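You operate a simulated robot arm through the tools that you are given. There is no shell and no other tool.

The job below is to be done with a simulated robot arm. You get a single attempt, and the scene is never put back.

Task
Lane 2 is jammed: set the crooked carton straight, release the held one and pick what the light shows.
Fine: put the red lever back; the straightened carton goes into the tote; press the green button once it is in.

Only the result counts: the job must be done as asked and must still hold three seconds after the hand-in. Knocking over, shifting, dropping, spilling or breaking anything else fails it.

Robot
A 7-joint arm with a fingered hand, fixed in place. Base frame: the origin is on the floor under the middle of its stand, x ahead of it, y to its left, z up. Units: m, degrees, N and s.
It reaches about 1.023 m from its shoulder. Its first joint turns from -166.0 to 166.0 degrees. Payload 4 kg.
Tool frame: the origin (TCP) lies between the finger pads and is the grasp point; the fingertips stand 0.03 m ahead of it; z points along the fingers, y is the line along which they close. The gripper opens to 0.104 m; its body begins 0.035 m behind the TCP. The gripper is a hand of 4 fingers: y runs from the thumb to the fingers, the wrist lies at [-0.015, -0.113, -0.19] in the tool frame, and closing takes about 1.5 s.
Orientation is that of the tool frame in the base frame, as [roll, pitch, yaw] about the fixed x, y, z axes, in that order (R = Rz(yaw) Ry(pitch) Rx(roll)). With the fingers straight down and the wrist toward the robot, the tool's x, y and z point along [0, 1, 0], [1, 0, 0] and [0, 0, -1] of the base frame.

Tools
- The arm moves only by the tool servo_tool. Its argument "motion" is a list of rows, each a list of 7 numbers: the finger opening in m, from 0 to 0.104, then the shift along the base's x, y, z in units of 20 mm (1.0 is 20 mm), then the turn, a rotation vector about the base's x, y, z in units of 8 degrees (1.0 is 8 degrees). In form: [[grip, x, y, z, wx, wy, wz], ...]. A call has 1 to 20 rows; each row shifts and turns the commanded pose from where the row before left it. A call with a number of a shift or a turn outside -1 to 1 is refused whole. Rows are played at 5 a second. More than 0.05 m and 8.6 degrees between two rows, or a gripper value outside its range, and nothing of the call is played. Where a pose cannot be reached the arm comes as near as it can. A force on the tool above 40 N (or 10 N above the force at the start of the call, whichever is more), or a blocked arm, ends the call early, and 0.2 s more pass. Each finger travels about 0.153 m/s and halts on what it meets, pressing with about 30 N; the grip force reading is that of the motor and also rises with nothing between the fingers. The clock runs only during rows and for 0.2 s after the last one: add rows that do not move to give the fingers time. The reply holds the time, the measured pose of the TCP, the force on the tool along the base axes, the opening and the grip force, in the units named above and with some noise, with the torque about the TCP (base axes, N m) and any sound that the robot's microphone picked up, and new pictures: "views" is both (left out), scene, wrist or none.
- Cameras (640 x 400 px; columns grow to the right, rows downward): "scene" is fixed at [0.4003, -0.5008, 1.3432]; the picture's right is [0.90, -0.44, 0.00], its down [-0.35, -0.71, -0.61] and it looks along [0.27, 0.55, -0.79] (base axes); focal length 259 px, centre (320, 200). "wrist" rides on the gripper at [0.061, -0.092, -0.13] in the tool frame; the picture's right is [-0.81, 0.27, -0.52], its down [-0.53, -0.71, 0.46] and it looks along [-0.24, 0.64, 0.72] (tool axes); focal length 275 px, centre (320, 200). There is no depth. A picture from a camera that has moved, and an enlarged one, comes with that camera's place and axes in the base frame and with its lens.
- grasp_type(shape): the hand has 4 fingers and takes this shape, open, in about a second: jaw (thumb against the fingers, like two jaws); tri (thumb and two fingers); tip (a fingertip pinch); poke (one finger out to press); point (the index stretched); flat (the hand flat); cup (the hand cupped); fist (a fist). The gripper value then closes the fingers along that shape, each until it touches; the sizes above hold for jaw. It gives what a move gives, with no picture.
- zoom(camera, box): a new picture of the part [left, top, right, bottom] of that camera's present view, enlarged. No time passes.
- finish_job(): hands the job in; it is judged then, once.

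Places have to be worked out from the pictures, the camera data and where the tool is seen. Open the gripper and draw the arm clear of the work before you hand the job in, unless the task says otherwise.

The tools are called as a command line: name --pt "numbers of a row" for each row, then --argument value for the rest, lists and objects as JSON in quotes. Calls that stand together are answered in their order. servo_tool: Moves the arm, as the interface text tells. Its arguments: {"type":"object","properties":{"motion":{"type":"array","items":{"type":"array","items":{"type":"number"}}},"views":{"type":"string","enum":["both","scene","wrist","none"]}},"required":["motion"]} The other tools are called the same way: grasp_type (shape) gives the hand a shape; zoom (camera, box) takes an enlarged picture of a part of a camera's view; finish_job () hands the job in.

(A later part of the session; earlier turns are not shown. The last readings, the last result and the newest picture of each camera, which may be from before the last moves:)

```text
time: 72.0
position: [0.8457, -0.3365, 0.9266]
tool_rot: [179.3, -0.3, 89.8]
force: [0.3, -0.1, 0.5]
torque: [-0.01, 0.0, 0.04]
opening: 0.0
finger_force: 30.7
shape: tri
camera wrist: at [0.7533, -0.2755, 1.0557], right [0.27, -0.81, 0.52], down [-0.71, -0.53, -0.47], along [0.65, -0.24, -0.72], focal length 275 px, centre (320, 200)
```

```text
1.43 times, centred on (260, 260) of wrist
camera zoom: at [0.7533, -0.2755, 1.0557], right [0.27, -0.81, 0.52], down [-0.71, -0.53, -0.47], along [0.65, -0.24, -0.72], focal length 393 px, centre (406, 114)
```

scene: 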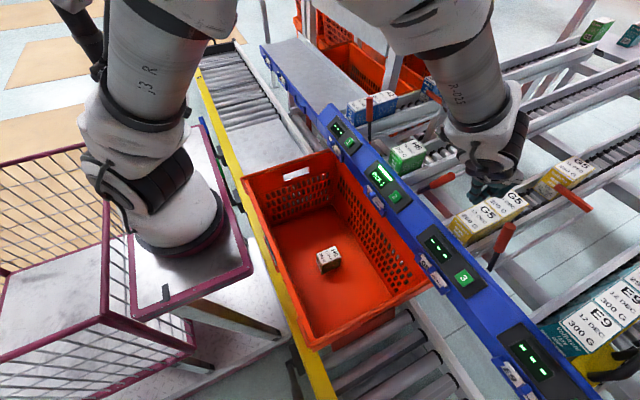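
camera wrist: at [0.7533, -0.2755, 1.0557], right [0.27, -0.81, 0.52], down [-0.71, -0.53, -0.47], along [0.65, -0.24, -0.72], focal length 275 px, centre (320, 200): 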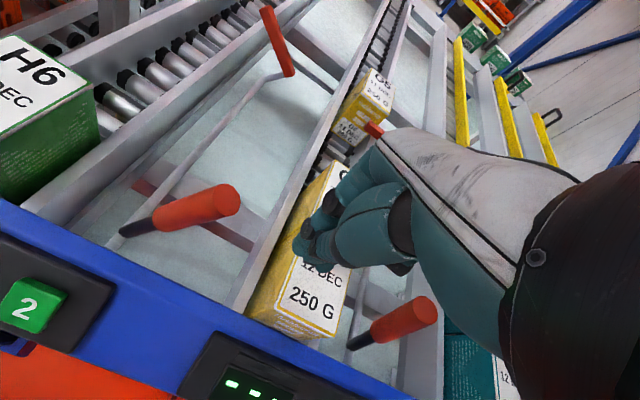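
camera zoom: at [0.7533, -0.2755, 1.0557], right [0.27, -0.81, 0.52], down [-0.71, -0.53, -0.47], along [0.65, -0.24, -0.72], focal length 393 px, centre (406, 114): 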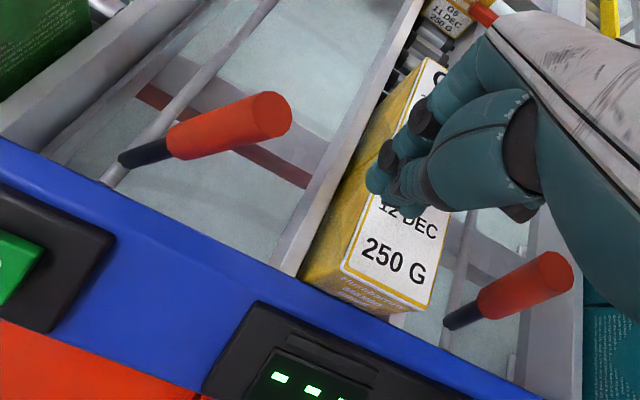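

The hand is clear of the G5 cartons and about 2 cm outside the lever. I lower 8 mm more and push gently toward +y to swing the lever back, stopping partway to look.

servo_tool --pt "0.0 0 0.3 -0.4 0 0 0" --pt "0.0 0 0.5 0 0 0 0" --pt "0.0 0 0.5 0 0 0 0" --pt "0.0 0 0.5 0 0 0 0" --pt "0.0 0 0.5 0 0 0 0" --pt "0.0 0 0.5 0 0 0 0" --pt "0.0 0 0.5 0 0 0 0" --pt "0.0 0 0.5 0 0 0 0" --pt "0.0 0 0 0 0 0 0" --views "both"

zoom --camera "wrist" --box '[120, 80, 400, 360]'

zoom --camera "scene" --box '[380, 100, 520, 200]'

```text
time: 74.0
position: [0.8436, -0.2604, 0.9205]
tool_rot: [179.3, 0.0, 89.7]
force: [0.4, 0.4, 0.1]
torque: [0.02, 0.0, 0.03]
opening: 0.0002
finger_force: 29.9
shape: tri
camera wrist: at [0.7525, -0.1989, 1.0484], right [0.27, -0.81, 0.52], down [-0.71, -0.53, -0.46], along [0.65, -0.24, -0.72], focal length 275 px, centre (320, 200)
```

scene: 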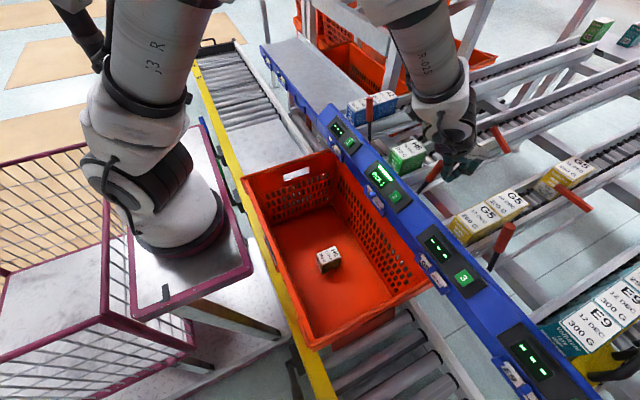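
wrist: 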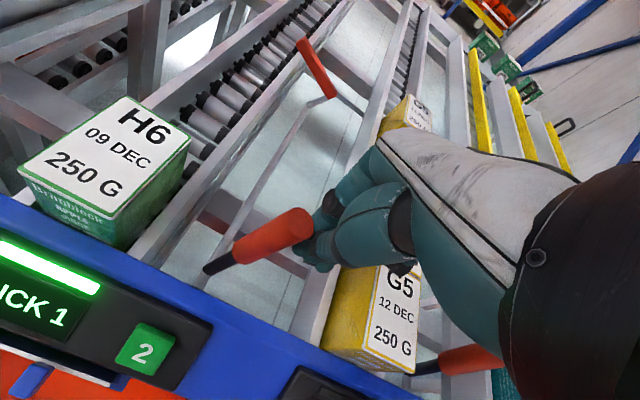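

```text
1.43 times, centred on (260, 220) of wrist
camera zoom: at [0.7525, -0.1989, 1.0484], right [0.27, -0.81, 0.52], down [-0.71, -0.53, -0.46], along [0.65, -0.24, -0.72], focal length 393 px, centre (406, 171)
```

zoom: 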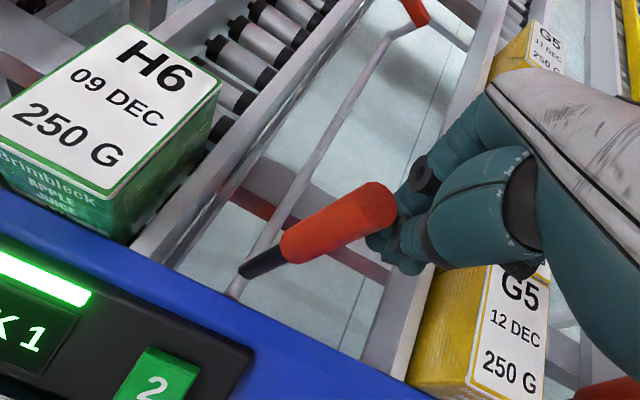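

```text
4.00 times, centred on (450, 150) of scene
camera zoom: at [0.4003, -0.5008, 1.3432], right [0.9, -0.44, 0.0], down [-0.35, -0.71, -0.61], along [0.27, 0.55, -0.79], focal length 1034 px, centre (-200, 400)
```

zoom: 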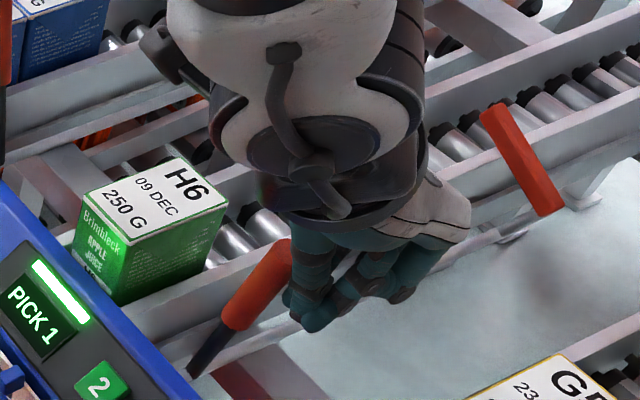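

The lever is following (top now at y ≈ -0.237, target -0.174) and the gate bar is swinging back down. I push another 4 cm.

servo_tool --pt "0.0 0 0.5 0 0 0 0" --pt "0.0 0 0.5 0 0 0 0" --pt "0.0 0 0.5 0 0 0 0" --pt "0.0 0 0.4 0 0 0 0" --pt "0.0 0 0 0 0 0 0" --views "both"

zoom --camera "wrist" --box '[120, 80, 400, 360]'

zoom --camera "scene" --box '[380, 100, 520, 200]'

```text
time: 75.2
position: [0.8441, -0.2223, 0.9198]
tool_rot: [179.2, -0.2, 89.7]
force: [0.4, -0.3, 0.9]
torque: [0.02, 0.03, -0.02]
opening: 0.0
finger_force: 29.6
shape: tri
camera wrist: at [0.7525, -0.1614, 1.0482], right [0.27, -0.81, 0.52], down [-0.71, -0.53, -0.47], along [0.65, -0.25, -0.72], focal length 275 px, centre (320, 200)
```

scene: 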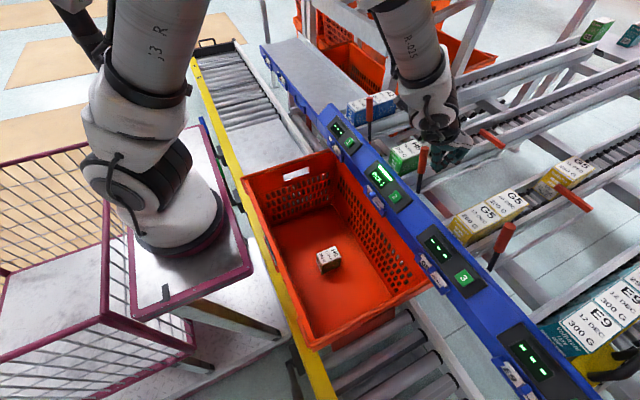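
wrist: 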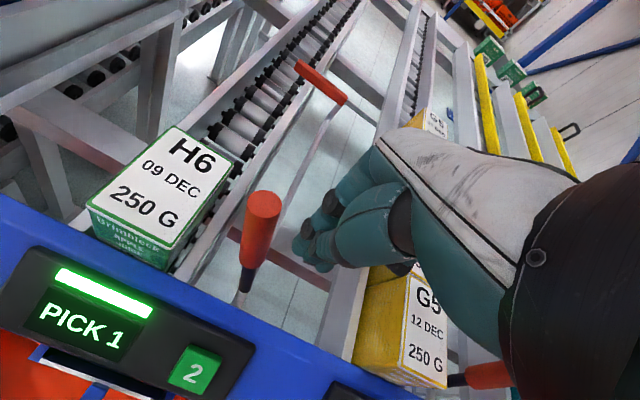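

```text
1.43 times, centred on (260, 220) of wrist
camera zoom: at [0.7525, -0.1614, 1.0482], right [0.27, -0.81, 0.52], down [-0.71, -0.53, -0.47], along [0.65, -0.25, -0.72], focal length 393 px, centre (406, 171)
```

zoom: 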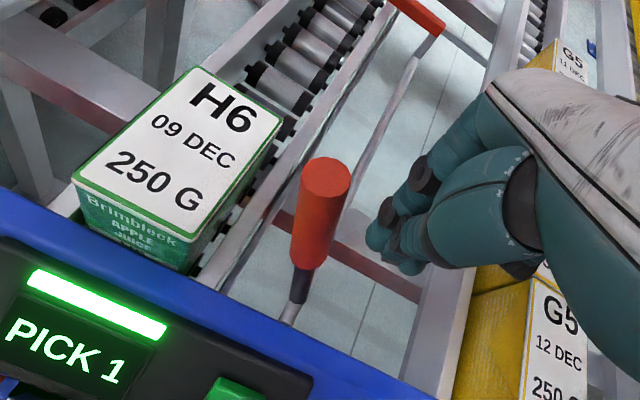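

```text
4.00 times, centred on (450, 150) of scene
camera zoom: at [0.4003, -0.5008, 1.3432], right [0.9, -0.44, 0.0], down [-0.35, -0.71, -0.61], along [0.27, 0.55, -0.79], focal length 1034 px, centre (-200, 400)
```

zoom: 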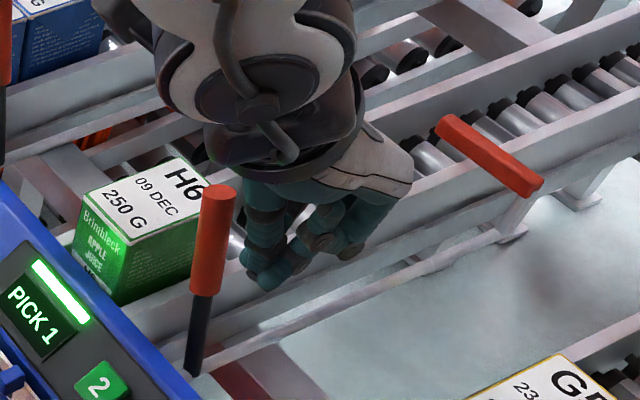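

The lever snapped back into its original position: its top and the gate bar match the first pictures to within a couple of pixels. I back off from it and rise clear, opening the hand.

servo_tool --pt "0.0 0 -0.5 0 0 0 0" --pt "0.0 0 -0.3 0.5 0 0 0" --pt "0.0 0 0 1 0 0 0" --pt "0.0 0 0 1 0 0 0" --pt "0.0 0 0 1 0 0 0" --pt "0.0 0 0 1 0 0 0" --pt "0.0 0 0 1 0 0 0" --pt "0.03 0 0 0 0 0 0" --pt "0.06 0 0 0 0 0 0" --pt "0.09 0 0 0 0 0 0" --pt "0.104 0 0 0 0 0 0" --pt "0.104 0 0 0 0 0 0" --views "scene"

zoom --camera "scene" --box '[380, 100, 520, 200]'

```text
time: 77.8
position: [0.8447, -0.2394, 1.0294]
tool_rot: [179.2, -0.2, 89.7]
force: [0.1, 0.1, 0.3]
torque: [0.03, 0.01, -0.02]
opening: 0.0959
finger_force: 0.0
shape: jaw
```

scene: 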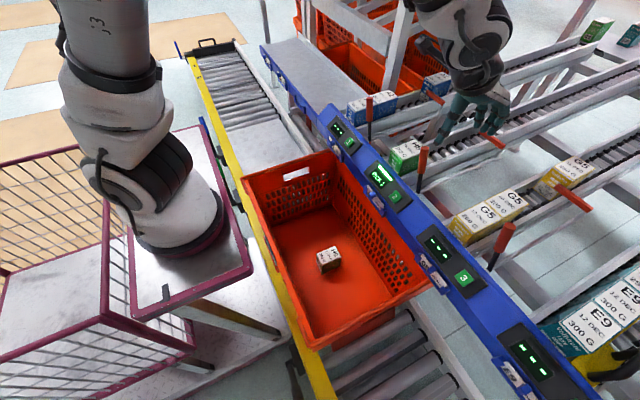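

```text
4.00 times, centred on (450, 150) of scene
camera zoom: at [0.4003, -0.5008, 1.3432], right [0.9, -0.44, 0.0], down [-0.35, -0.71, -0.61], along [0.27, 0.55, -0.79], focal length 1034 px, centre (-200, 400)
```

zoom: 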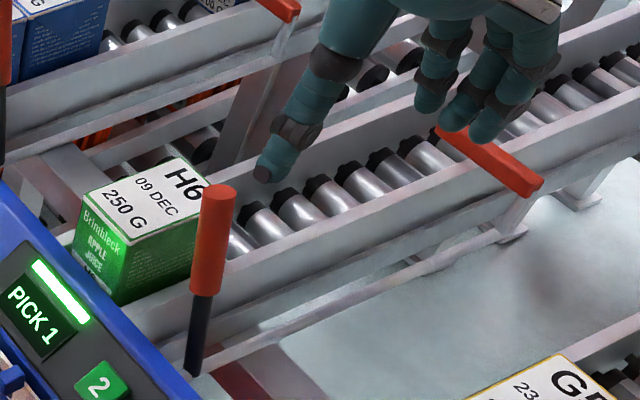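

The lever and gate bar are exactly as they were at the start. Now I go above button 2 at about (0.77, -0.20, 0.807), turning the hand by -64° so its back will stay clear of the lever during the press.

servo_tool --pt "0.104 -0.53 0.31 0 0 0 -1" --pt "0.104 -0.53 0.31 0 0 0 -1" --pt "0.104 -0.53 0.31 0 0 0 -1" --pt "0.104 -0.53 0.31 0 0 0 -1" --pt "0.104 -0.53 0.31 0 0 0 -1" --pt "0.104 -0.53 0.31 0 0 0 -1" --pt "0.104 -0.53 0.31 -0.3 0 0 -1" --pt "0.104 -0.53 0.31 -0.3 0 0 -1" --pt "0.104 0 0 0 0 0 0" --views "none"

grasp_type --shape "poke"

servo_tool --pt "0.104 0 0 0 0 0 0" --pt "0.104 0 0 0 0 0 0" --views "both"

zoom --camera "scene" --box '[350, 60, 470, 220]'

zoom --camera "wrist" --box '[180, 140, 400, 400]'

```text
time: 79.8
position: [0.7599, -0.1877, 1.0177]
tool_rot: [179.2, -0.2, 25.8]
force: [0.0, 0.5, 0.6]
torque: [0.02, -0.01, 0.02]
opening: 0.0959
finger_force: 0.0
shape: jaw
```

```text
time: 80.7
position: [0.7596, -0.189, 1.0176]
tool_rot: [179.3, -0.2, 25.8]
force: [0.4, 0.7, 0.5]
torque: [-0.05, 0.03, 0.01]
opening: 0.0
finger_force: 0.0
shape: poke
```

```text
time: 81.3
position: [0.7598, -0.1887, 1.0164]
tool_rot: [179.3, -0.2, 25.7]
force: [-0.8, -0.1, -0.2]
torque: [0.01, 0.0, 0.01]
opening: 0.0001
finger_force: 0.1
shape: poke
camera wrist: at [0.7747, -0.0785, 1.1465], right [-0.61, -0.59, 0.52], down [-0.79, 0.41, -0.46], along [0.07, -0.69, -0.72], focal length 275 px, centre (320, 200)
```

scene: 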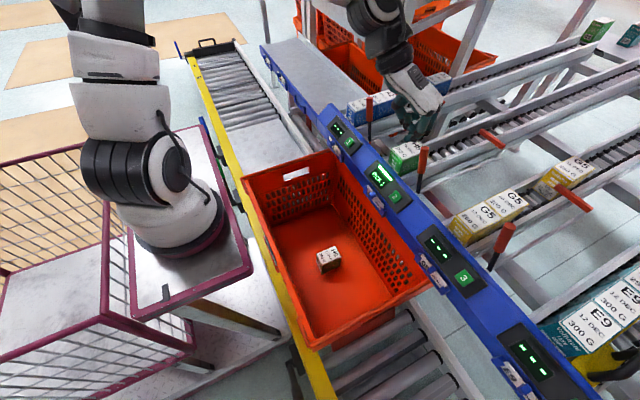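
wrist: 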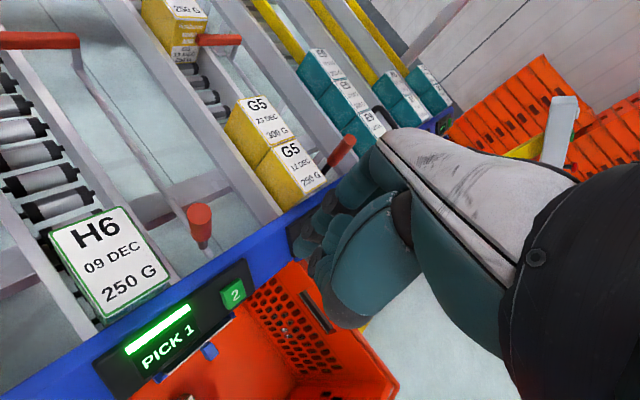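

```text
2.50 times, centred on (410, 140) of scene
camera zoom: at [0.4003, -0.5008, 1.3432], right [0.9, -0.44, 0.0], down [-0.35, -0.71, -0.61], along [0.27, 0.55, -0.79], focal length 647 px, centre (95, 350)
```

zoom: 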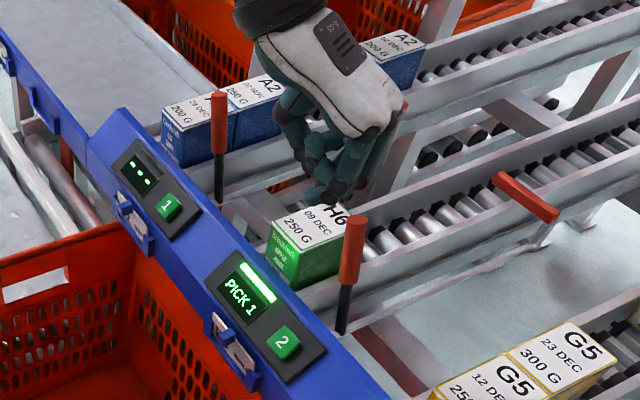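

```text
1.54 times, centred on (290, 270) of wrist
camera zoom: at [0.7747, -0.0785, 1.1465], right [-0.61, -0.59, 0.52], down [-0.79, 0.41, -0.46], along [0.07, -0.69, -0.72], focal length 424 px, centre (366, 92)
```

zoom: 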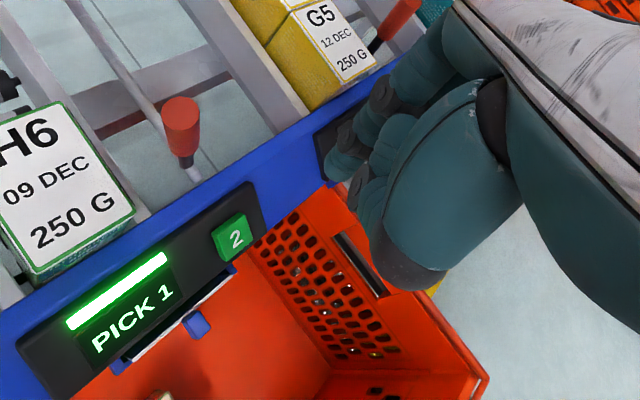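

The hand is in the poke shape above the button. I zoom in on the fingertips in both views to fix the pointing tip's position.

zoom --camera "scene" --box '[410, 90, 450, 150]'

zoom --camera "wrist" --box '[270, 170, 370, 300]'

```text
6.67 times, centred on (430, 120) of scene
camera zoom: at [0.4003, -0.5008, 1.3432], right [0.9, -0.44, 0.0], down [-0.35, -0.71, -0.61], along [0.27, 0.55, -0.79], focal length 1724 px, centre (-413, 733)
```

zoom: 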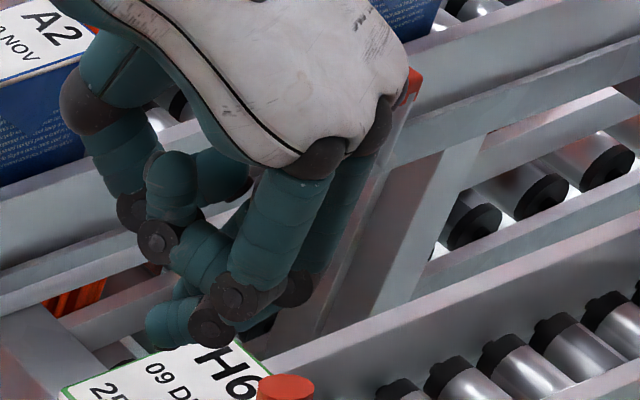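

```text
3.08 times, centred on (320, 235) of wrist
camera zoom: at [0.7747, -0.0785, 1.1465], right [-0.61, -0.59, 0.52], down [-0.79, 0.41, -0.46], along [0.07, -0.69, -0.72], focal length 847 px, centre (320, 92)
```

zoom: 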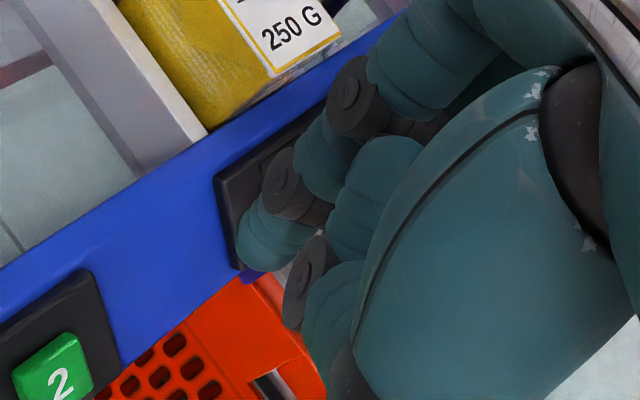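

In this shape the finger is hooked, with its tip only about 3 cm below the TCP. I rise a little and try the "point" shape, which should give a straighter, slimmer finger for the button.

servo_tool --pt "0.104 0 0 1 0 0 0" --pt "0.104 0 0 1 0 0 0" --pt "0.104 0 0 0 0 0 0" --views "none"

grasp_type --shape "point"

servo_tool --pt "0.104 0 0 0 0 0 0" --pt "0.104 0 0 0 0 0 0" --views "both"

zoom --camera "scene" --box '[390, 50, 470, 150]'

zoom --camera "wrist" --box '[230, 120, 400, 320]'

```text
time: 82.1
position: [0.7603, -0.1891, 1.0581]
tool_rot: [179.3, -0.1, 25.6]
force: [-0.4, 0.5, -0.3]
torque: [0.0, 0.0, 0.01]
opening: 0.0
finger_force: 0.0
shape: poke
```

```text
time: 83.0
position: [0.7598, -0.1874, 1.0566]
tool_rot: [179.4, 0.0, 25.7]
force: [0.2, -1.0, 0.1]
torque: [-0.02, 0.01, 0.02]
opening: 0.0002
finger_force: 0.0
shape: point
```

```text
time: 83.6
position: [0.7603, -0.1897, 1.0576]
tool_rot: [179.3, -0.2, 25.7]
force: [-0.1, 0.3, -0.8]
torque: [0.0, 0.01, 0.03]
opening: 0.0
finger_force: 0.0
shape: point
camera wrist: at [0.7748, -0.0781, 1.1864], right [-0.61, -0.59, 0.52], down [-0.79, 0.41, -0.46], along [0.07, -0.69, -0.72], focal length 275 px, centre (320, 200)
```

scene: 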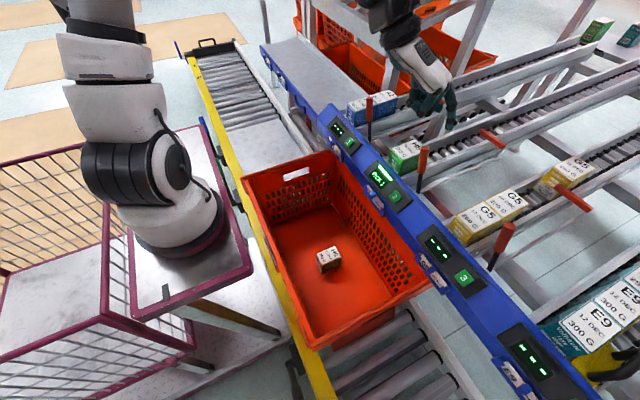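
wrist: 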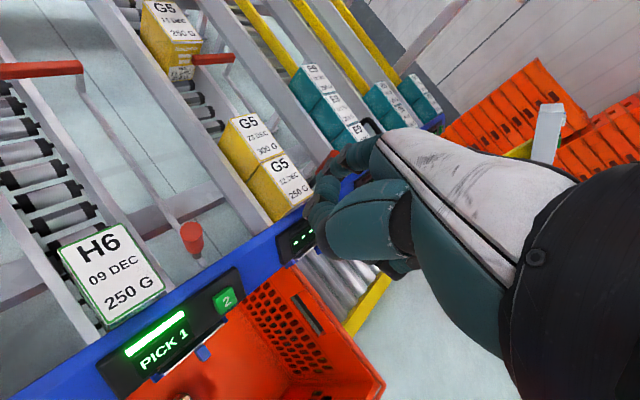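

```text
4.00 times, centred on (430, 100) of scene
camera zoom: at [0.4003, -0.5008, 1.3432], right [0.9, -0.44, 0.0], down [-0.35, -0.71, -0.61], along [0.27, 0.55, -0.79], focal length 1034 px, centre (-120, 600)
```

zoom: 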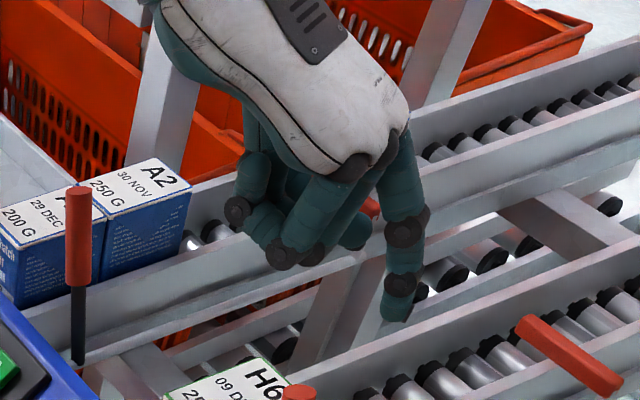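

```text
2.00 times, centred on (315, 220) of wrist
camera zoom: at [0.7748, -0.0781, 1.1864], right [-0.61, -0.59, 0.52], down [-0.79, 0.41, -0.46], along [0.07, -0.69, -0.72], focal length 551 px, centre (330, 160)
```

zoom: 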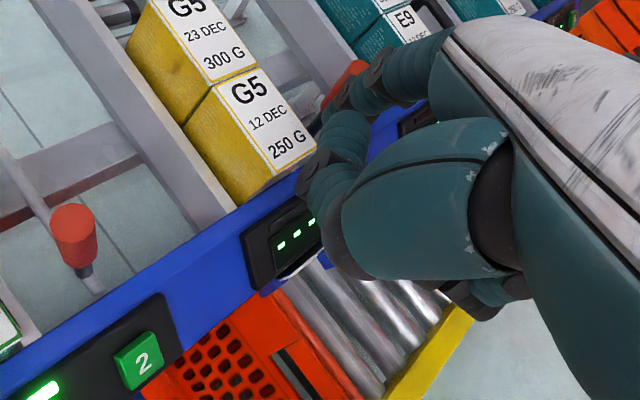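

In the "point" shape the index tip is at tool (0.02, 0.065, 0.024), about 2 cm below the folded fingers. That suits the original yaw, because the hand then stays on the robot side of the button, away from the lever. I turn back to yaw 90 and hover with the index over the button.

servo_tool --pt "0.104 -0.345 -0.196 0 0 0 1" --pt "0.104 -0.345 -0.196 0 0 0 1" --pt "0.104 -0.345 -0.196 0 0 0 1" --pt "0.104 -0.345 -0.196 0 0 0 1" --pt "0.104 -0.345 -0.196 -0.5 0 0 1" --pt "0.104 -0.345 -0.196 -0.5 0 0 1" --pt "0.104 -0.345 -0.196 -0.5 0 0 1" --pt "0.104 -0.345 -0.196 -0.5 0 0 1" --pt "0.104 0 0 0 0 0 0" --views "both"

zoom --camera "scene" --box '[360, 60, 460, 210]'

zoom --camera "wrist" --box '[230, 120, 400, 320]'

```text
time: 85.6
position: [0.7072, -0.2166, 1.0219]
tool_rot: [-179.6, -0.3, 84.4]
force: [-0.2, 0.7, 0.1]
torque: [-0.02, 0.02, 0.01]
opening: 0.0003
finger_force: 0.1
shape: point
out of reach, approached as far as the arm can: row 7
camera wrist: at [0.6227, -0.1471, 1.1522], right [0.2, -0.84, 0.51], down [-0.76, -0.46, -0.45], along [0.61, -0.3, -0.73], focal length 275 px, centre (320, 200)
```

scene: 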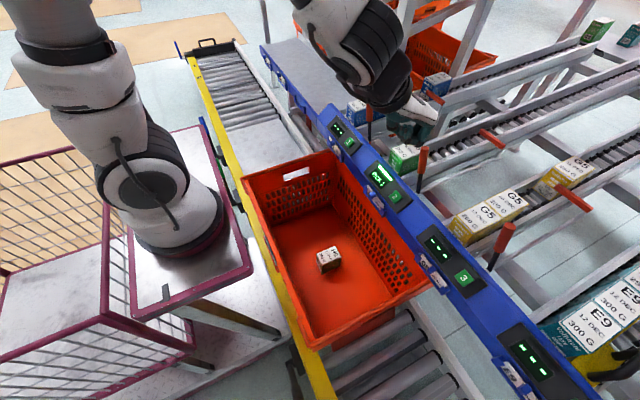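
wrist: 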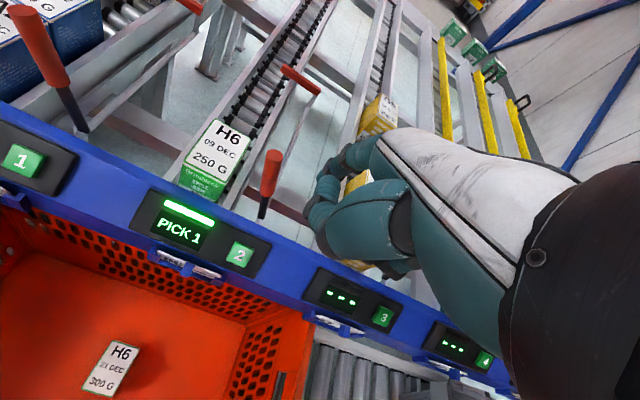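

```text
2.67 times, centred on (410, 135) of scene
camera zoom: at [0.4003, -0.5008, 1.3432], right [0.9, -0.44, 0.0], down [-0.35, -0.71, -0.61], along [0.27, 0.55, -0.79], focal length 690 px, centre (80, 373)
```

zoom: 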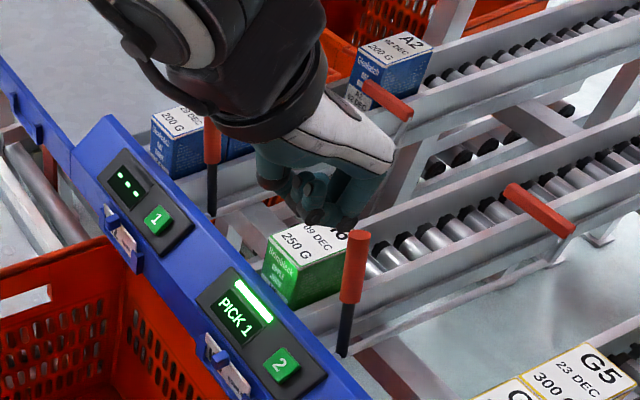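

```text
2.00 times, centred on (315, 220) of wrist
camera zoom: at [0.6227, -0.1471, 1.1522], right [0.2, -0.84, 0.51], down [-0.76, -0.46, -0.45], along [0.61, -0.3, -0.73], focal length 551 px, centre (330, 160)
```

zoom: 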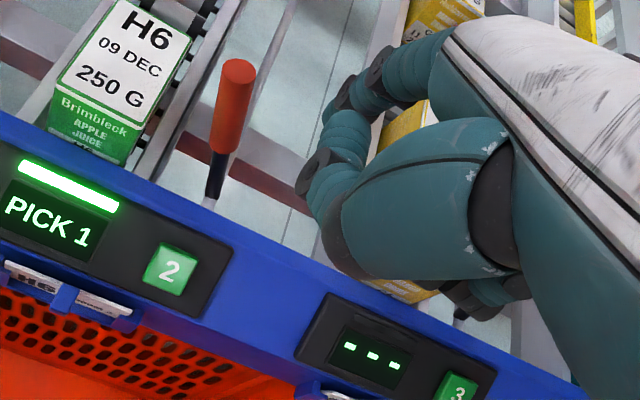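

The index tip projects to about (0.772, -0.202), right above button 2 whose estimates average (0.772, -0.2015, 0.803). I lower straight down to leave about 4 cm and check again.

servo_tool --pt "0.104 0 0 -1 0 0 0" --pt "0.104 0 0 -1 0 0 0" --pt "0.104 0 0 -1 0 0 0" --pt "0.104 0 0 -1 0 0 0" --pt "0.104 0 0 -1 0 0 0" --pt "0.104 0 0 -1 0 0 0" --pt "0.104 0 0 -1 0 0 0" --pt "0.104 0 0 0 0 0 0" --views "both"

zoom --camera "scene" --box '[360, 110, 460, 230]'

zoom --camera "wrist" --box '[200, 100, 400, 320]'

```text
time: 87.4
position: [0.7072, -0.2176, 0.8808]
tool_rot: [-179.7, -0.1, 84.3]
force: [0.8, -0.1, 0.5]
torque: [0.0, -0.03, -0.01]
opening: 0.0
finger_force: 0.0
shape: point
camera wrist: at [0.6228, -0.1474, 1.0118], right [0.2, -0.84, 0.51], down [-0.76, -0.46, -0.45], along [0.61, -0.3, -0.73], focal length 275 px, centre (320, 200)
```

scene: 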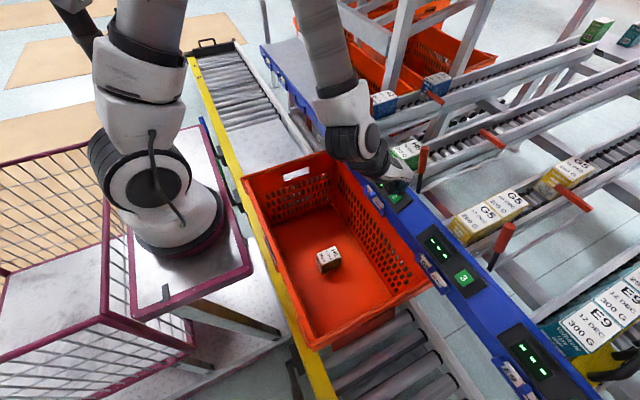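
wrist: 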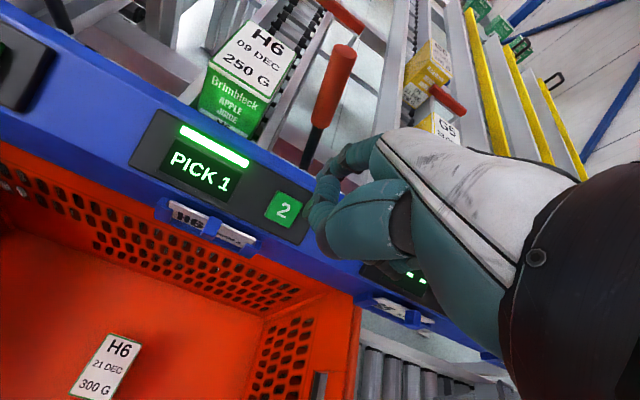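

```text
3.33 times, centred on (410, 170) of scene
camera zoom: at [0.4003, -0.5008, 1.3432], right [0.9, -0.44, 0.0], down [-0.35, -0.71, -0.61], along [0.27, 0.55, -0.79], focal length 862 px, centre (20, 300)
```

zoom: 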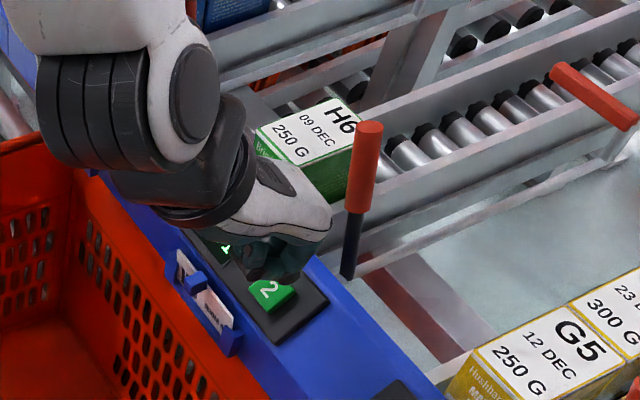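

```text
1.82 times, centred on (300, 210) of wrist
camera zoom: at [0.6228, -0.1474, 1.0118], right [0.2, -0.84, 0.51], down [-0.76, -0.46, -0.45], along [0.61, -0.3, -0.73], focal length 500 px, centre (356, 182)
```

zoom: 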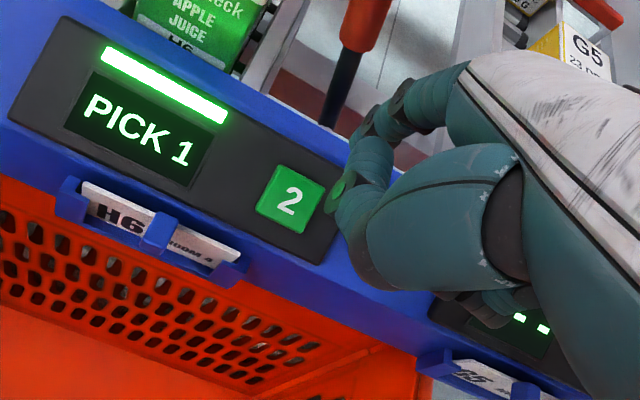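

Button 2 now triangulates consistently to (0.7724, -0.2024, 0.796), and the tip should be about 6 cm above it. I zoom in on the scene view to see the fingertip against the button.

zoom --camera "scene" --box '[380, 155, 425, 215]'

zoom --camera "wrist" --box '[260, 130, 370, 250]'

```text
6.67 times, centred on (402, 185) of scene
camera zoom: at [0.4003, -0.5008, 1.3432], right [0.9, -0.44, 0.0], down [-0.35, -0.71, -0.61], along [0.27, 0.55, -0.79], focal length 1724 px, centre (-230, 300)
```

zoom: 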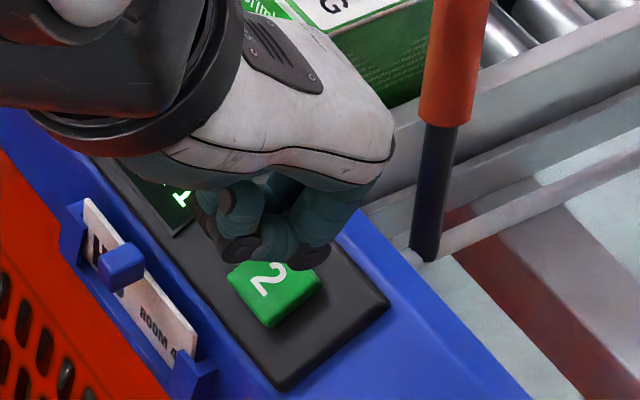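

```text
3.33 times, centred on (315, 190) of wrist
camera zoom: at [0.6228, -0.1474, 1.0118], right [0.2, -0.84, 0.51], down [-0.76, -0.46, -0.45], along [0.61, -0.3, -0.73], focal length 918 px, centre (337, 233)
```

zoom: 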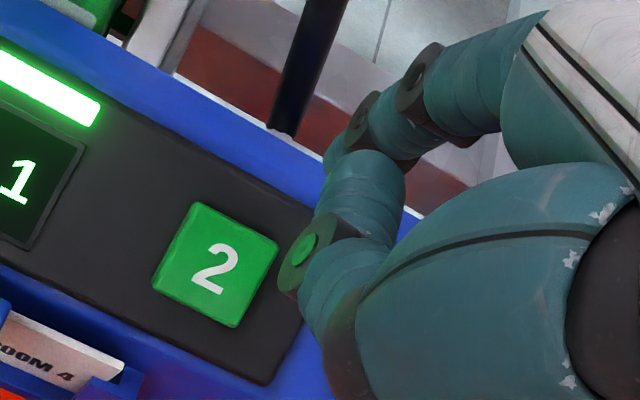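

In this shape the folded thumb and knuckles hang as low as the index, so it isn't clean for pressing. I go back up and use the poke shape at the -64° yaw instead, where the tip is lowest and the hand's back stays about 3 cm clear of the lever.

servo_tool --pt "0.104 0 0 1 0 0 0" --pt "0.104 0 0 1 0 0 0" --pt "0.104 0 0 1 0 0 0" --pt "0.104 0 0 1 0 0 0" --pt "0.104 0.2 0 1 0 0 0" --pt "0.104 0.35 0.1 0.8 0 0 -0.8" --pt "0.104 0.35 0.1 0 0 0 -0.93" --pt "0.104 0.35 0.1 0 0 0 -0.93" --pt "0.104 0.35 0.1 0 0 0 -0.93" --pt "0.104 0.35 0.1 0 0 0 -0.93" --pt "0.104 0.35 0.1 0 0 0 -0.93" --pt "0.104 0.35 0.1 0 0 0 -0.93" --pt "0.104 0.25 0.1 0 0 0 -0.93" --pt "0.104 0 0 0 0 0 0" --views "none"

grasp_type --shape "poke"

servo_tool --pt "0.104 0 0 0 0 0 0" --pt "0.104 0 0 0 0 0 0" --views "both"

```text
time: 90.4
position: [0.7657, -0.2002, 0.9977]
tool_rot: [-179.7, -0.2, 25.9]
force: [-0.1, 0.1, 0.0]
torque: [-0.02, -0.01, 0.01]
opening: 0.0001
finger_force: 0.0
shape: point
```

```text
time: 91.3
position: [0.7656, -0.1994, 0.9979]
tool_rot: [-179.7, -0.2, 26.0]
force: [0.1, 0.5, 0.4]
torque: [0.04, 0.0, 0.03]
opening: 0.0002
finger_force: 0.0
shape: poke
```

```text
time: 91.9
position: [0.7644, -0.2005, 0.9972]
tool_rot: [-179.7, -0.3, 26.1]
force: [0.2, -0.1, 0.1]
torque: [0.03, -0.05, -0.01]
opening: 0.0
finger_force: 0.1
shape: poke
camera wrist: at [0.7805, -0.0919, 1.1286], right [-0.61, -0.61, 0.51], down [-0.79, 0.41, -0.45], along [0.06, -0.68, -0.73], focal length 275 px, centre (320, 200)
```

scene: 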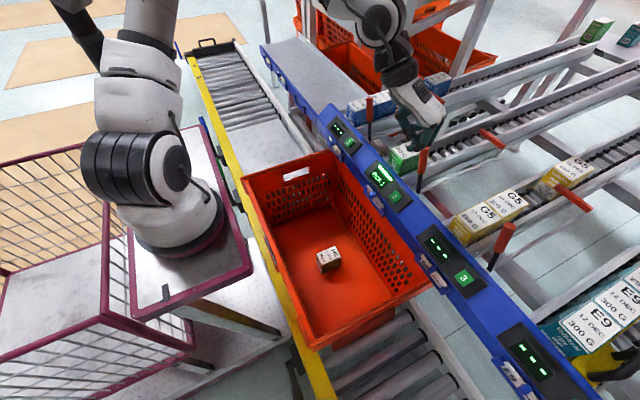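
wrist: 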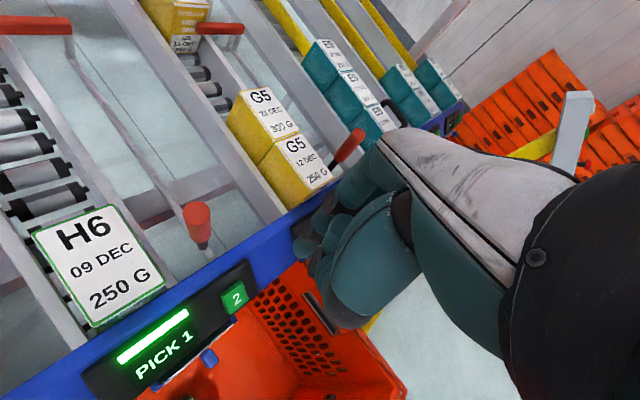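

The hand is in the poke shape directly above the button. I lower it to about 4 cm over the button and check tip against button in both views.

servo_tool --pt "0.104 0 0 -1 0 0 0" --pt "0.104 0 0 -1 0 0 0" --pt "0.104 0 0 -1 0 0 0" --pt "0.104 0 0 -1 0 0 0" --pt "0.104 0 0 -1 0 0 0" --pt "0.104 0 0 -0.9 0 0 0" --pt "0.104 0 0 0 0 0 0" --views "both"

zoom --camera "scene" --box '[375, 130, 435, 215]'

zoom --camera "wrist" --box '[230, 160, 370, 320]'

```text
time: 93.5
position: [0.7641, -0.1999, 0.8781]
tool_rot: [-179.6, -0.2, 25.9]
force: [-0.8, -0.9, -0.7]
torque: [0.0, 0.0, -0.02]
opening: 0.0
finger_force: 0.1
shape: poke
camera wrist: at [0.78, -0.0922, 1.0097], right [-0.61, -0.61, 0.51], down [-0.79, 0.41, -0.45], along [0.06, -0.68, -0.73], focal length 275 px, centre (320, 200)
```

scene: 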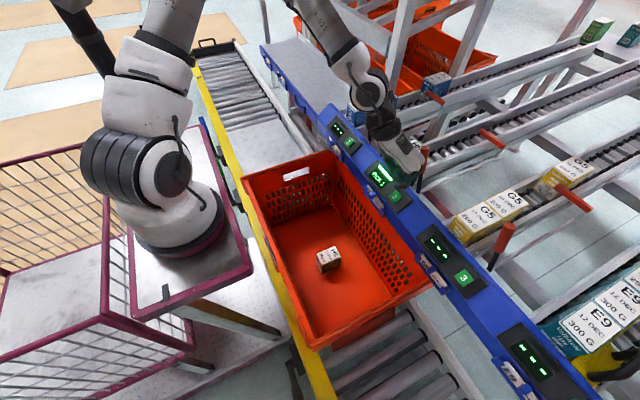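
wrist: 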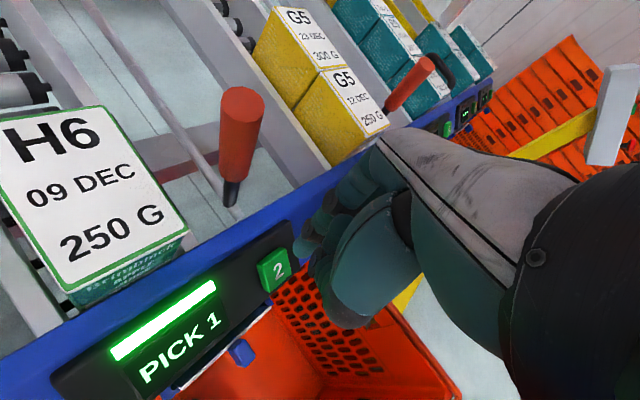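

```text
4.71 times, centred on (405, 172) of scene
camera zoom: at [0.4003, -0.5008, 1.3432], right [0.9, -0.44, 0.0], down [-0.35, -0.71, -0.61], along [0.27, 0.55, -0.79], focal length 1217 px, centre (-80, 329)
```

zoom: 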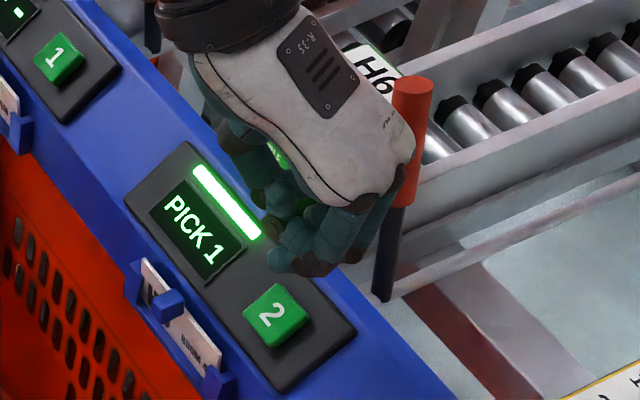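

```text
2.50 times, centred on (300, 240) of wrist
camera zoom: at [0.78, -0.0922, 1.0097], right [-0.61, -0.61, 0.51], down [-0.79, 0.41, -0.45], along [0.06, -0.68, -0.73], focal length 688 px, centre (370, 100)
```

zoom: 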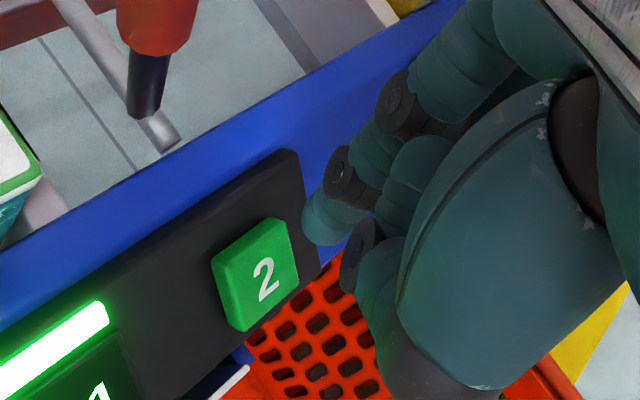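

With matching points the tip is consistently at (0.770, -0.202, 0.842), within about 2 mm of the button's centre and 4.6 cm above it; the lever is well clear of the hand. I lower toward the button, stopping just above it.

servo_tool --pt "0.104 0 0 -0.5 0 0 0" --pt "0.104 0 0 -0.5 0 0 0" --pt "0.104 0 0 -0.4 0 0 0" --pt "0.104 0 0 -0.3 0 0 0" --pt "0.104 0 0 0 0 0 0" --views "both"

zoom --camera "scene" --box '[375, 130, 435, 215]'

zoom --camera "wrist" --box '[230, 160, 370, 320]'

```text
time: 94.7
position: [0.7649, -0.1994, 0.8454]
tool_rot: [-179.7, -0.2, 25.9]
force: [-0.1, 0.7, -0.1]
torque: [0.01, 0.01, 0.0]
opening: 0.0
finger_force: 0.1
shape: poke
camera wrist: at [0.78, -0.0922, 0.9763], right [-0.61, -0.61, 0.51], down [-0.79, 0.41, -0.45], along [0.06, -0.68, -0.73], focal length 275 px, centre (320, 200)
```

scene: 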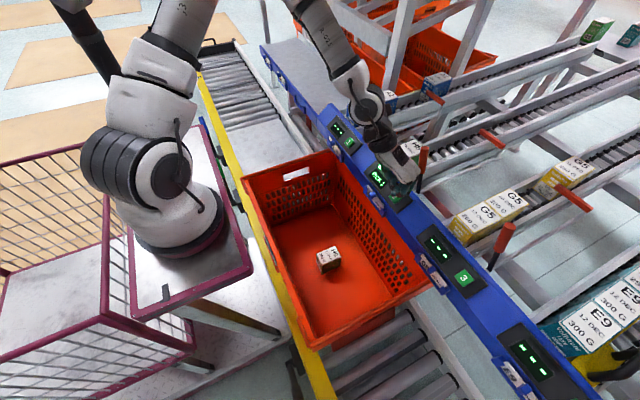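
wrist: 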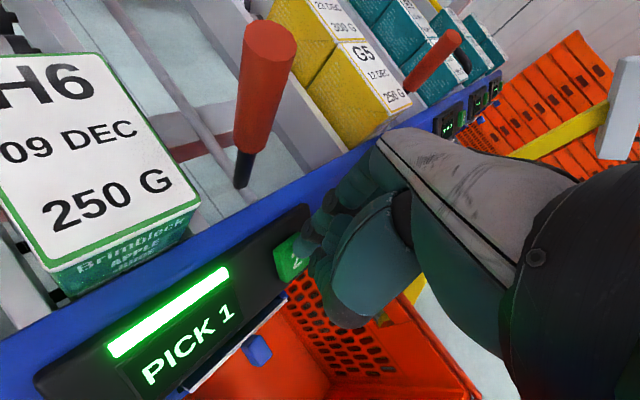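

```text
4.71 times, centred on (405, 172) of scene
camera zoom: at [0.4003, -0.5008, 1.3432], right [0.9, -0.44, 0.0], down [-0.35, -0.71, -0.61], along [0.27, 0.55, -0.79], focal length 1217 px, centre (-80, 329)
```

zoom: 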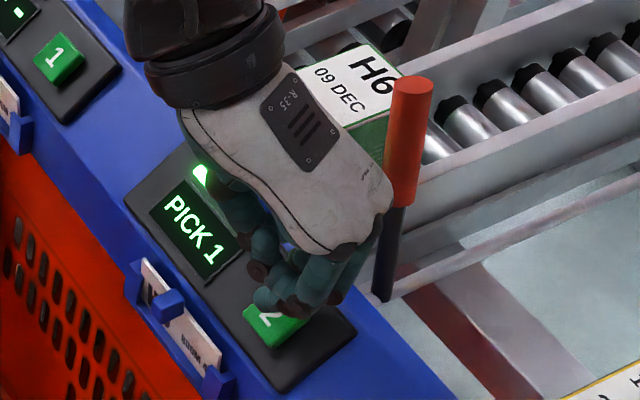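

```text
2.50 times, centred on (300, 240) of wrist
camera zoom: at [0.78, -0.0922, 0.9763], right [-0.61, -0.61, 0.51], down [-0.79, 0.41, -0.45], along [0.06, -0.68, -0.73], focal length 688 px, centre (370, 100)
```

zoom: 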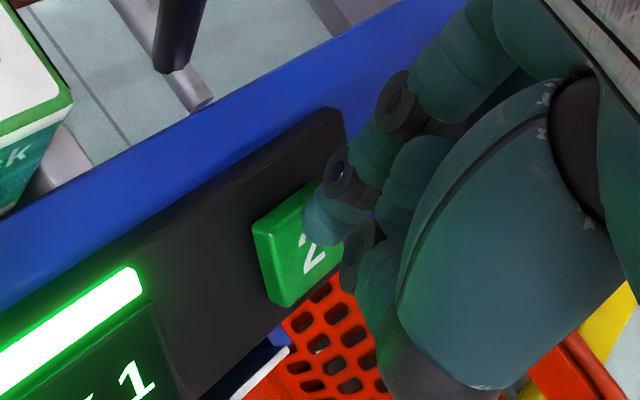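

The fingertip is right above the green button with about a centimetre left, in both views. I go down in 2 mm steps watching force and sound.

servo_tool --pt "0.104 0 0 -0.15 0 0 0" --pt "0.104 0 0 -0.15 0 0 0" --pt "0.104 0 0 -0.1 0 0 0" --pt "0.104 0 0 -0.1 0 0 0" --pt "0.104 0 0 -0.1 0 0 0" --pt "0.104 0 0 0 0 0 0" --views "both"

zoom --camera "scene" --box '[375, 130, 435, 215]'

zoom --camera "wrist" --box '[230, 160, 370, 320]'

```text
time: 96.1
position: [0.7646, -0.2001, 0.834]
tool_rot: [-179.7, -0.3, 26.0]
force: [-1.7, 0.4, 1.9]
torque: [0.0, -0.01, 0.0]
opening: 0.0
finger_force: 0.1
shape: poke
heard: click
camera wrist: at [0.7806, -0.0918, 0.9642], right [-0.61, -0.61, 0.51], down [-0.79, 0.41, -0.45], along [0.06, -0.68, -0.73], focal length 275 px, centre (320, 200)
```

scene: 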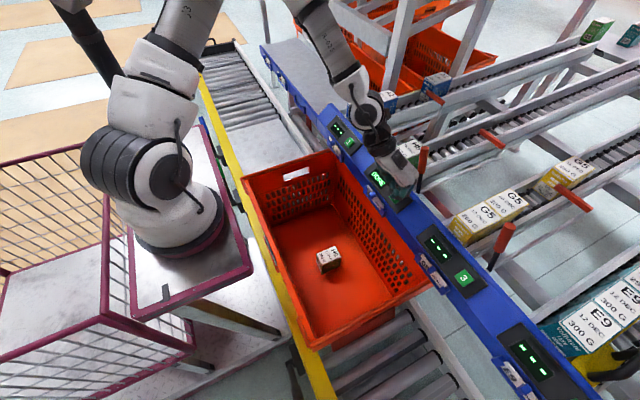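
wrist: 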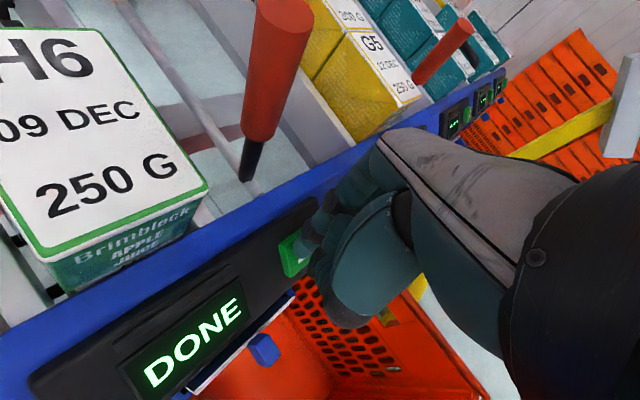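

```text
4.71 times, centred on (405, 172) of scene
camera zoom: at [0.4003, -0.5008, 1.3432], right [0.9, -0.44, 0.0], down [-0.35, -0.71, -0.61], along [0.27, 0.55, -0.79], focal length 1217 px, centre (-80, 329)
```

zoom: 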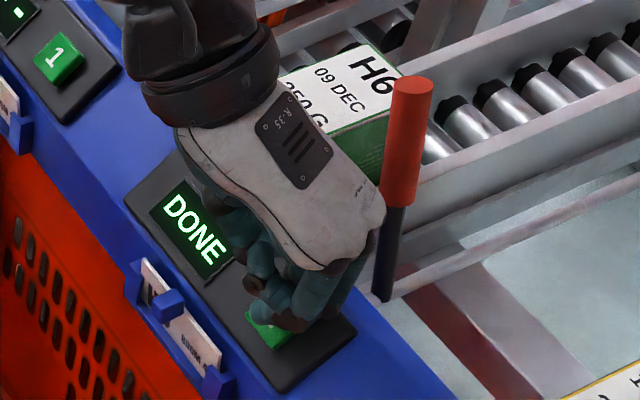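

```text
2.50 times, centred on (300, 240) of wrist
camera zoom: at [0.7806, -0.0918, 0.9642], right [-0.61, -0.61, 0.51], down [-0.79, 0.41, -0.45], along [0.06, -0.68, -0.73], focal length 688 px, centre (370, 100)
```

zoom: 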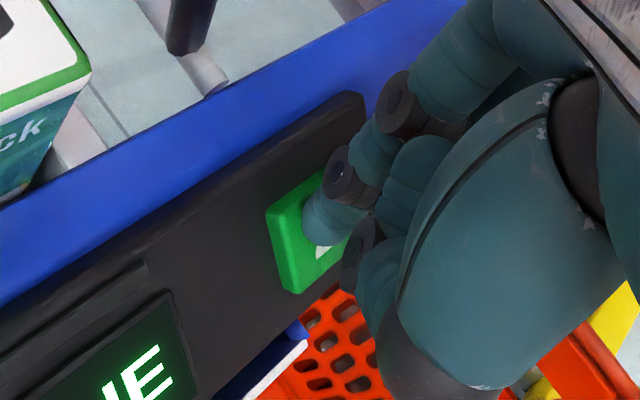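

A click was heard and the display now reads "DONE" with the light off. I lift straight up off the button.

servo_tool --pt "0.104 0 0 0.5 0 0 0" --pt "0.104 0 0 1 0 0 0" --pt "0.104 0 0 1 0 0 0" --pt "0.104 0 0 1 0 0 0" --pt "0.104 0 0 1 0 0 0" --pt "0.104 0 0 1 0 0 0" --pt "0.104 0 0 1 0 0 0" --pt "0.104 0 0 1 0 0 0" --pt "0.104 0 0 1 0 0 0" --pt "0.104 0 0 0 0 0 0" --views "both"

grasp_type --shape "jaw"

zoom --camera "scene" --box '[340, 90, 520, 230]'

```text
time: 98.3
position: [0.7654, -0.2022, 1.0033]
tool_rot: [-179.7, -0.1, 25.9]
force: [0.1, 0.3, -0.2]
torque: [-0.02, 0.0, 0.01]
opening: 0.0
finger_force: 0.0
shape: poke
camera wrist: at [0.781, -0.0926, 1.1349], right [-0.61, -0.61, 0.51], down [-0.79, 0.41, -0.45], along [0.06, -0.68, -0.73], focal length 275 px, centre (320, 200)
```

scene: 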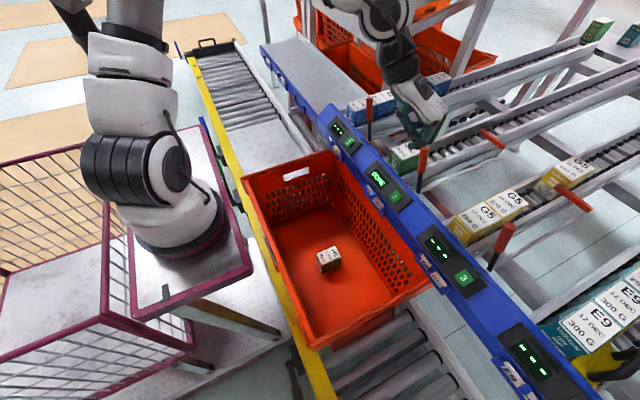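
wrist: 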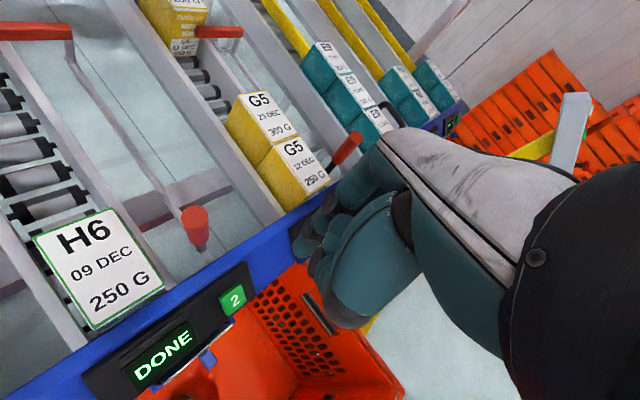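

```text
time: 99.2
position: [0.7646, -0.1999, 1.0042]
tool_rot: [-179.8, -0.2, 26.0]
force: [0.7, -0.3, 0.2]
torque: [0.04, 0.01, -0.01]
opening: 0.1035
finger_force: 0.0
shape: jaw
```

```text
2.86 times, centred on (430, 160) of scene
camera zoom: at [0.4003, -0.5008, 1.3432], right [0.9, -0.44, 0.0], down [-0.35, -0.71, -0.61], along [0.27, 0.55, -0.79], focal length 739 px, centre (6, 314)
```

zoom: 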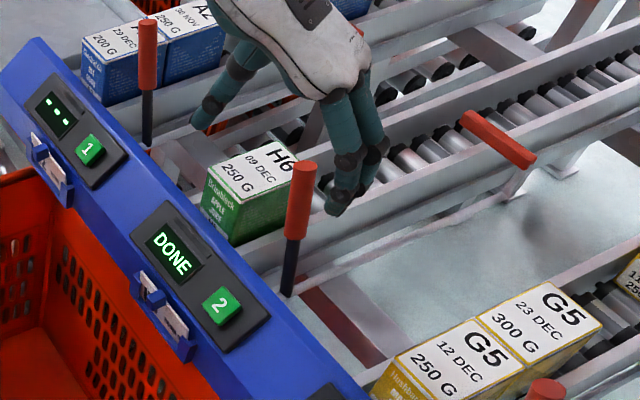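

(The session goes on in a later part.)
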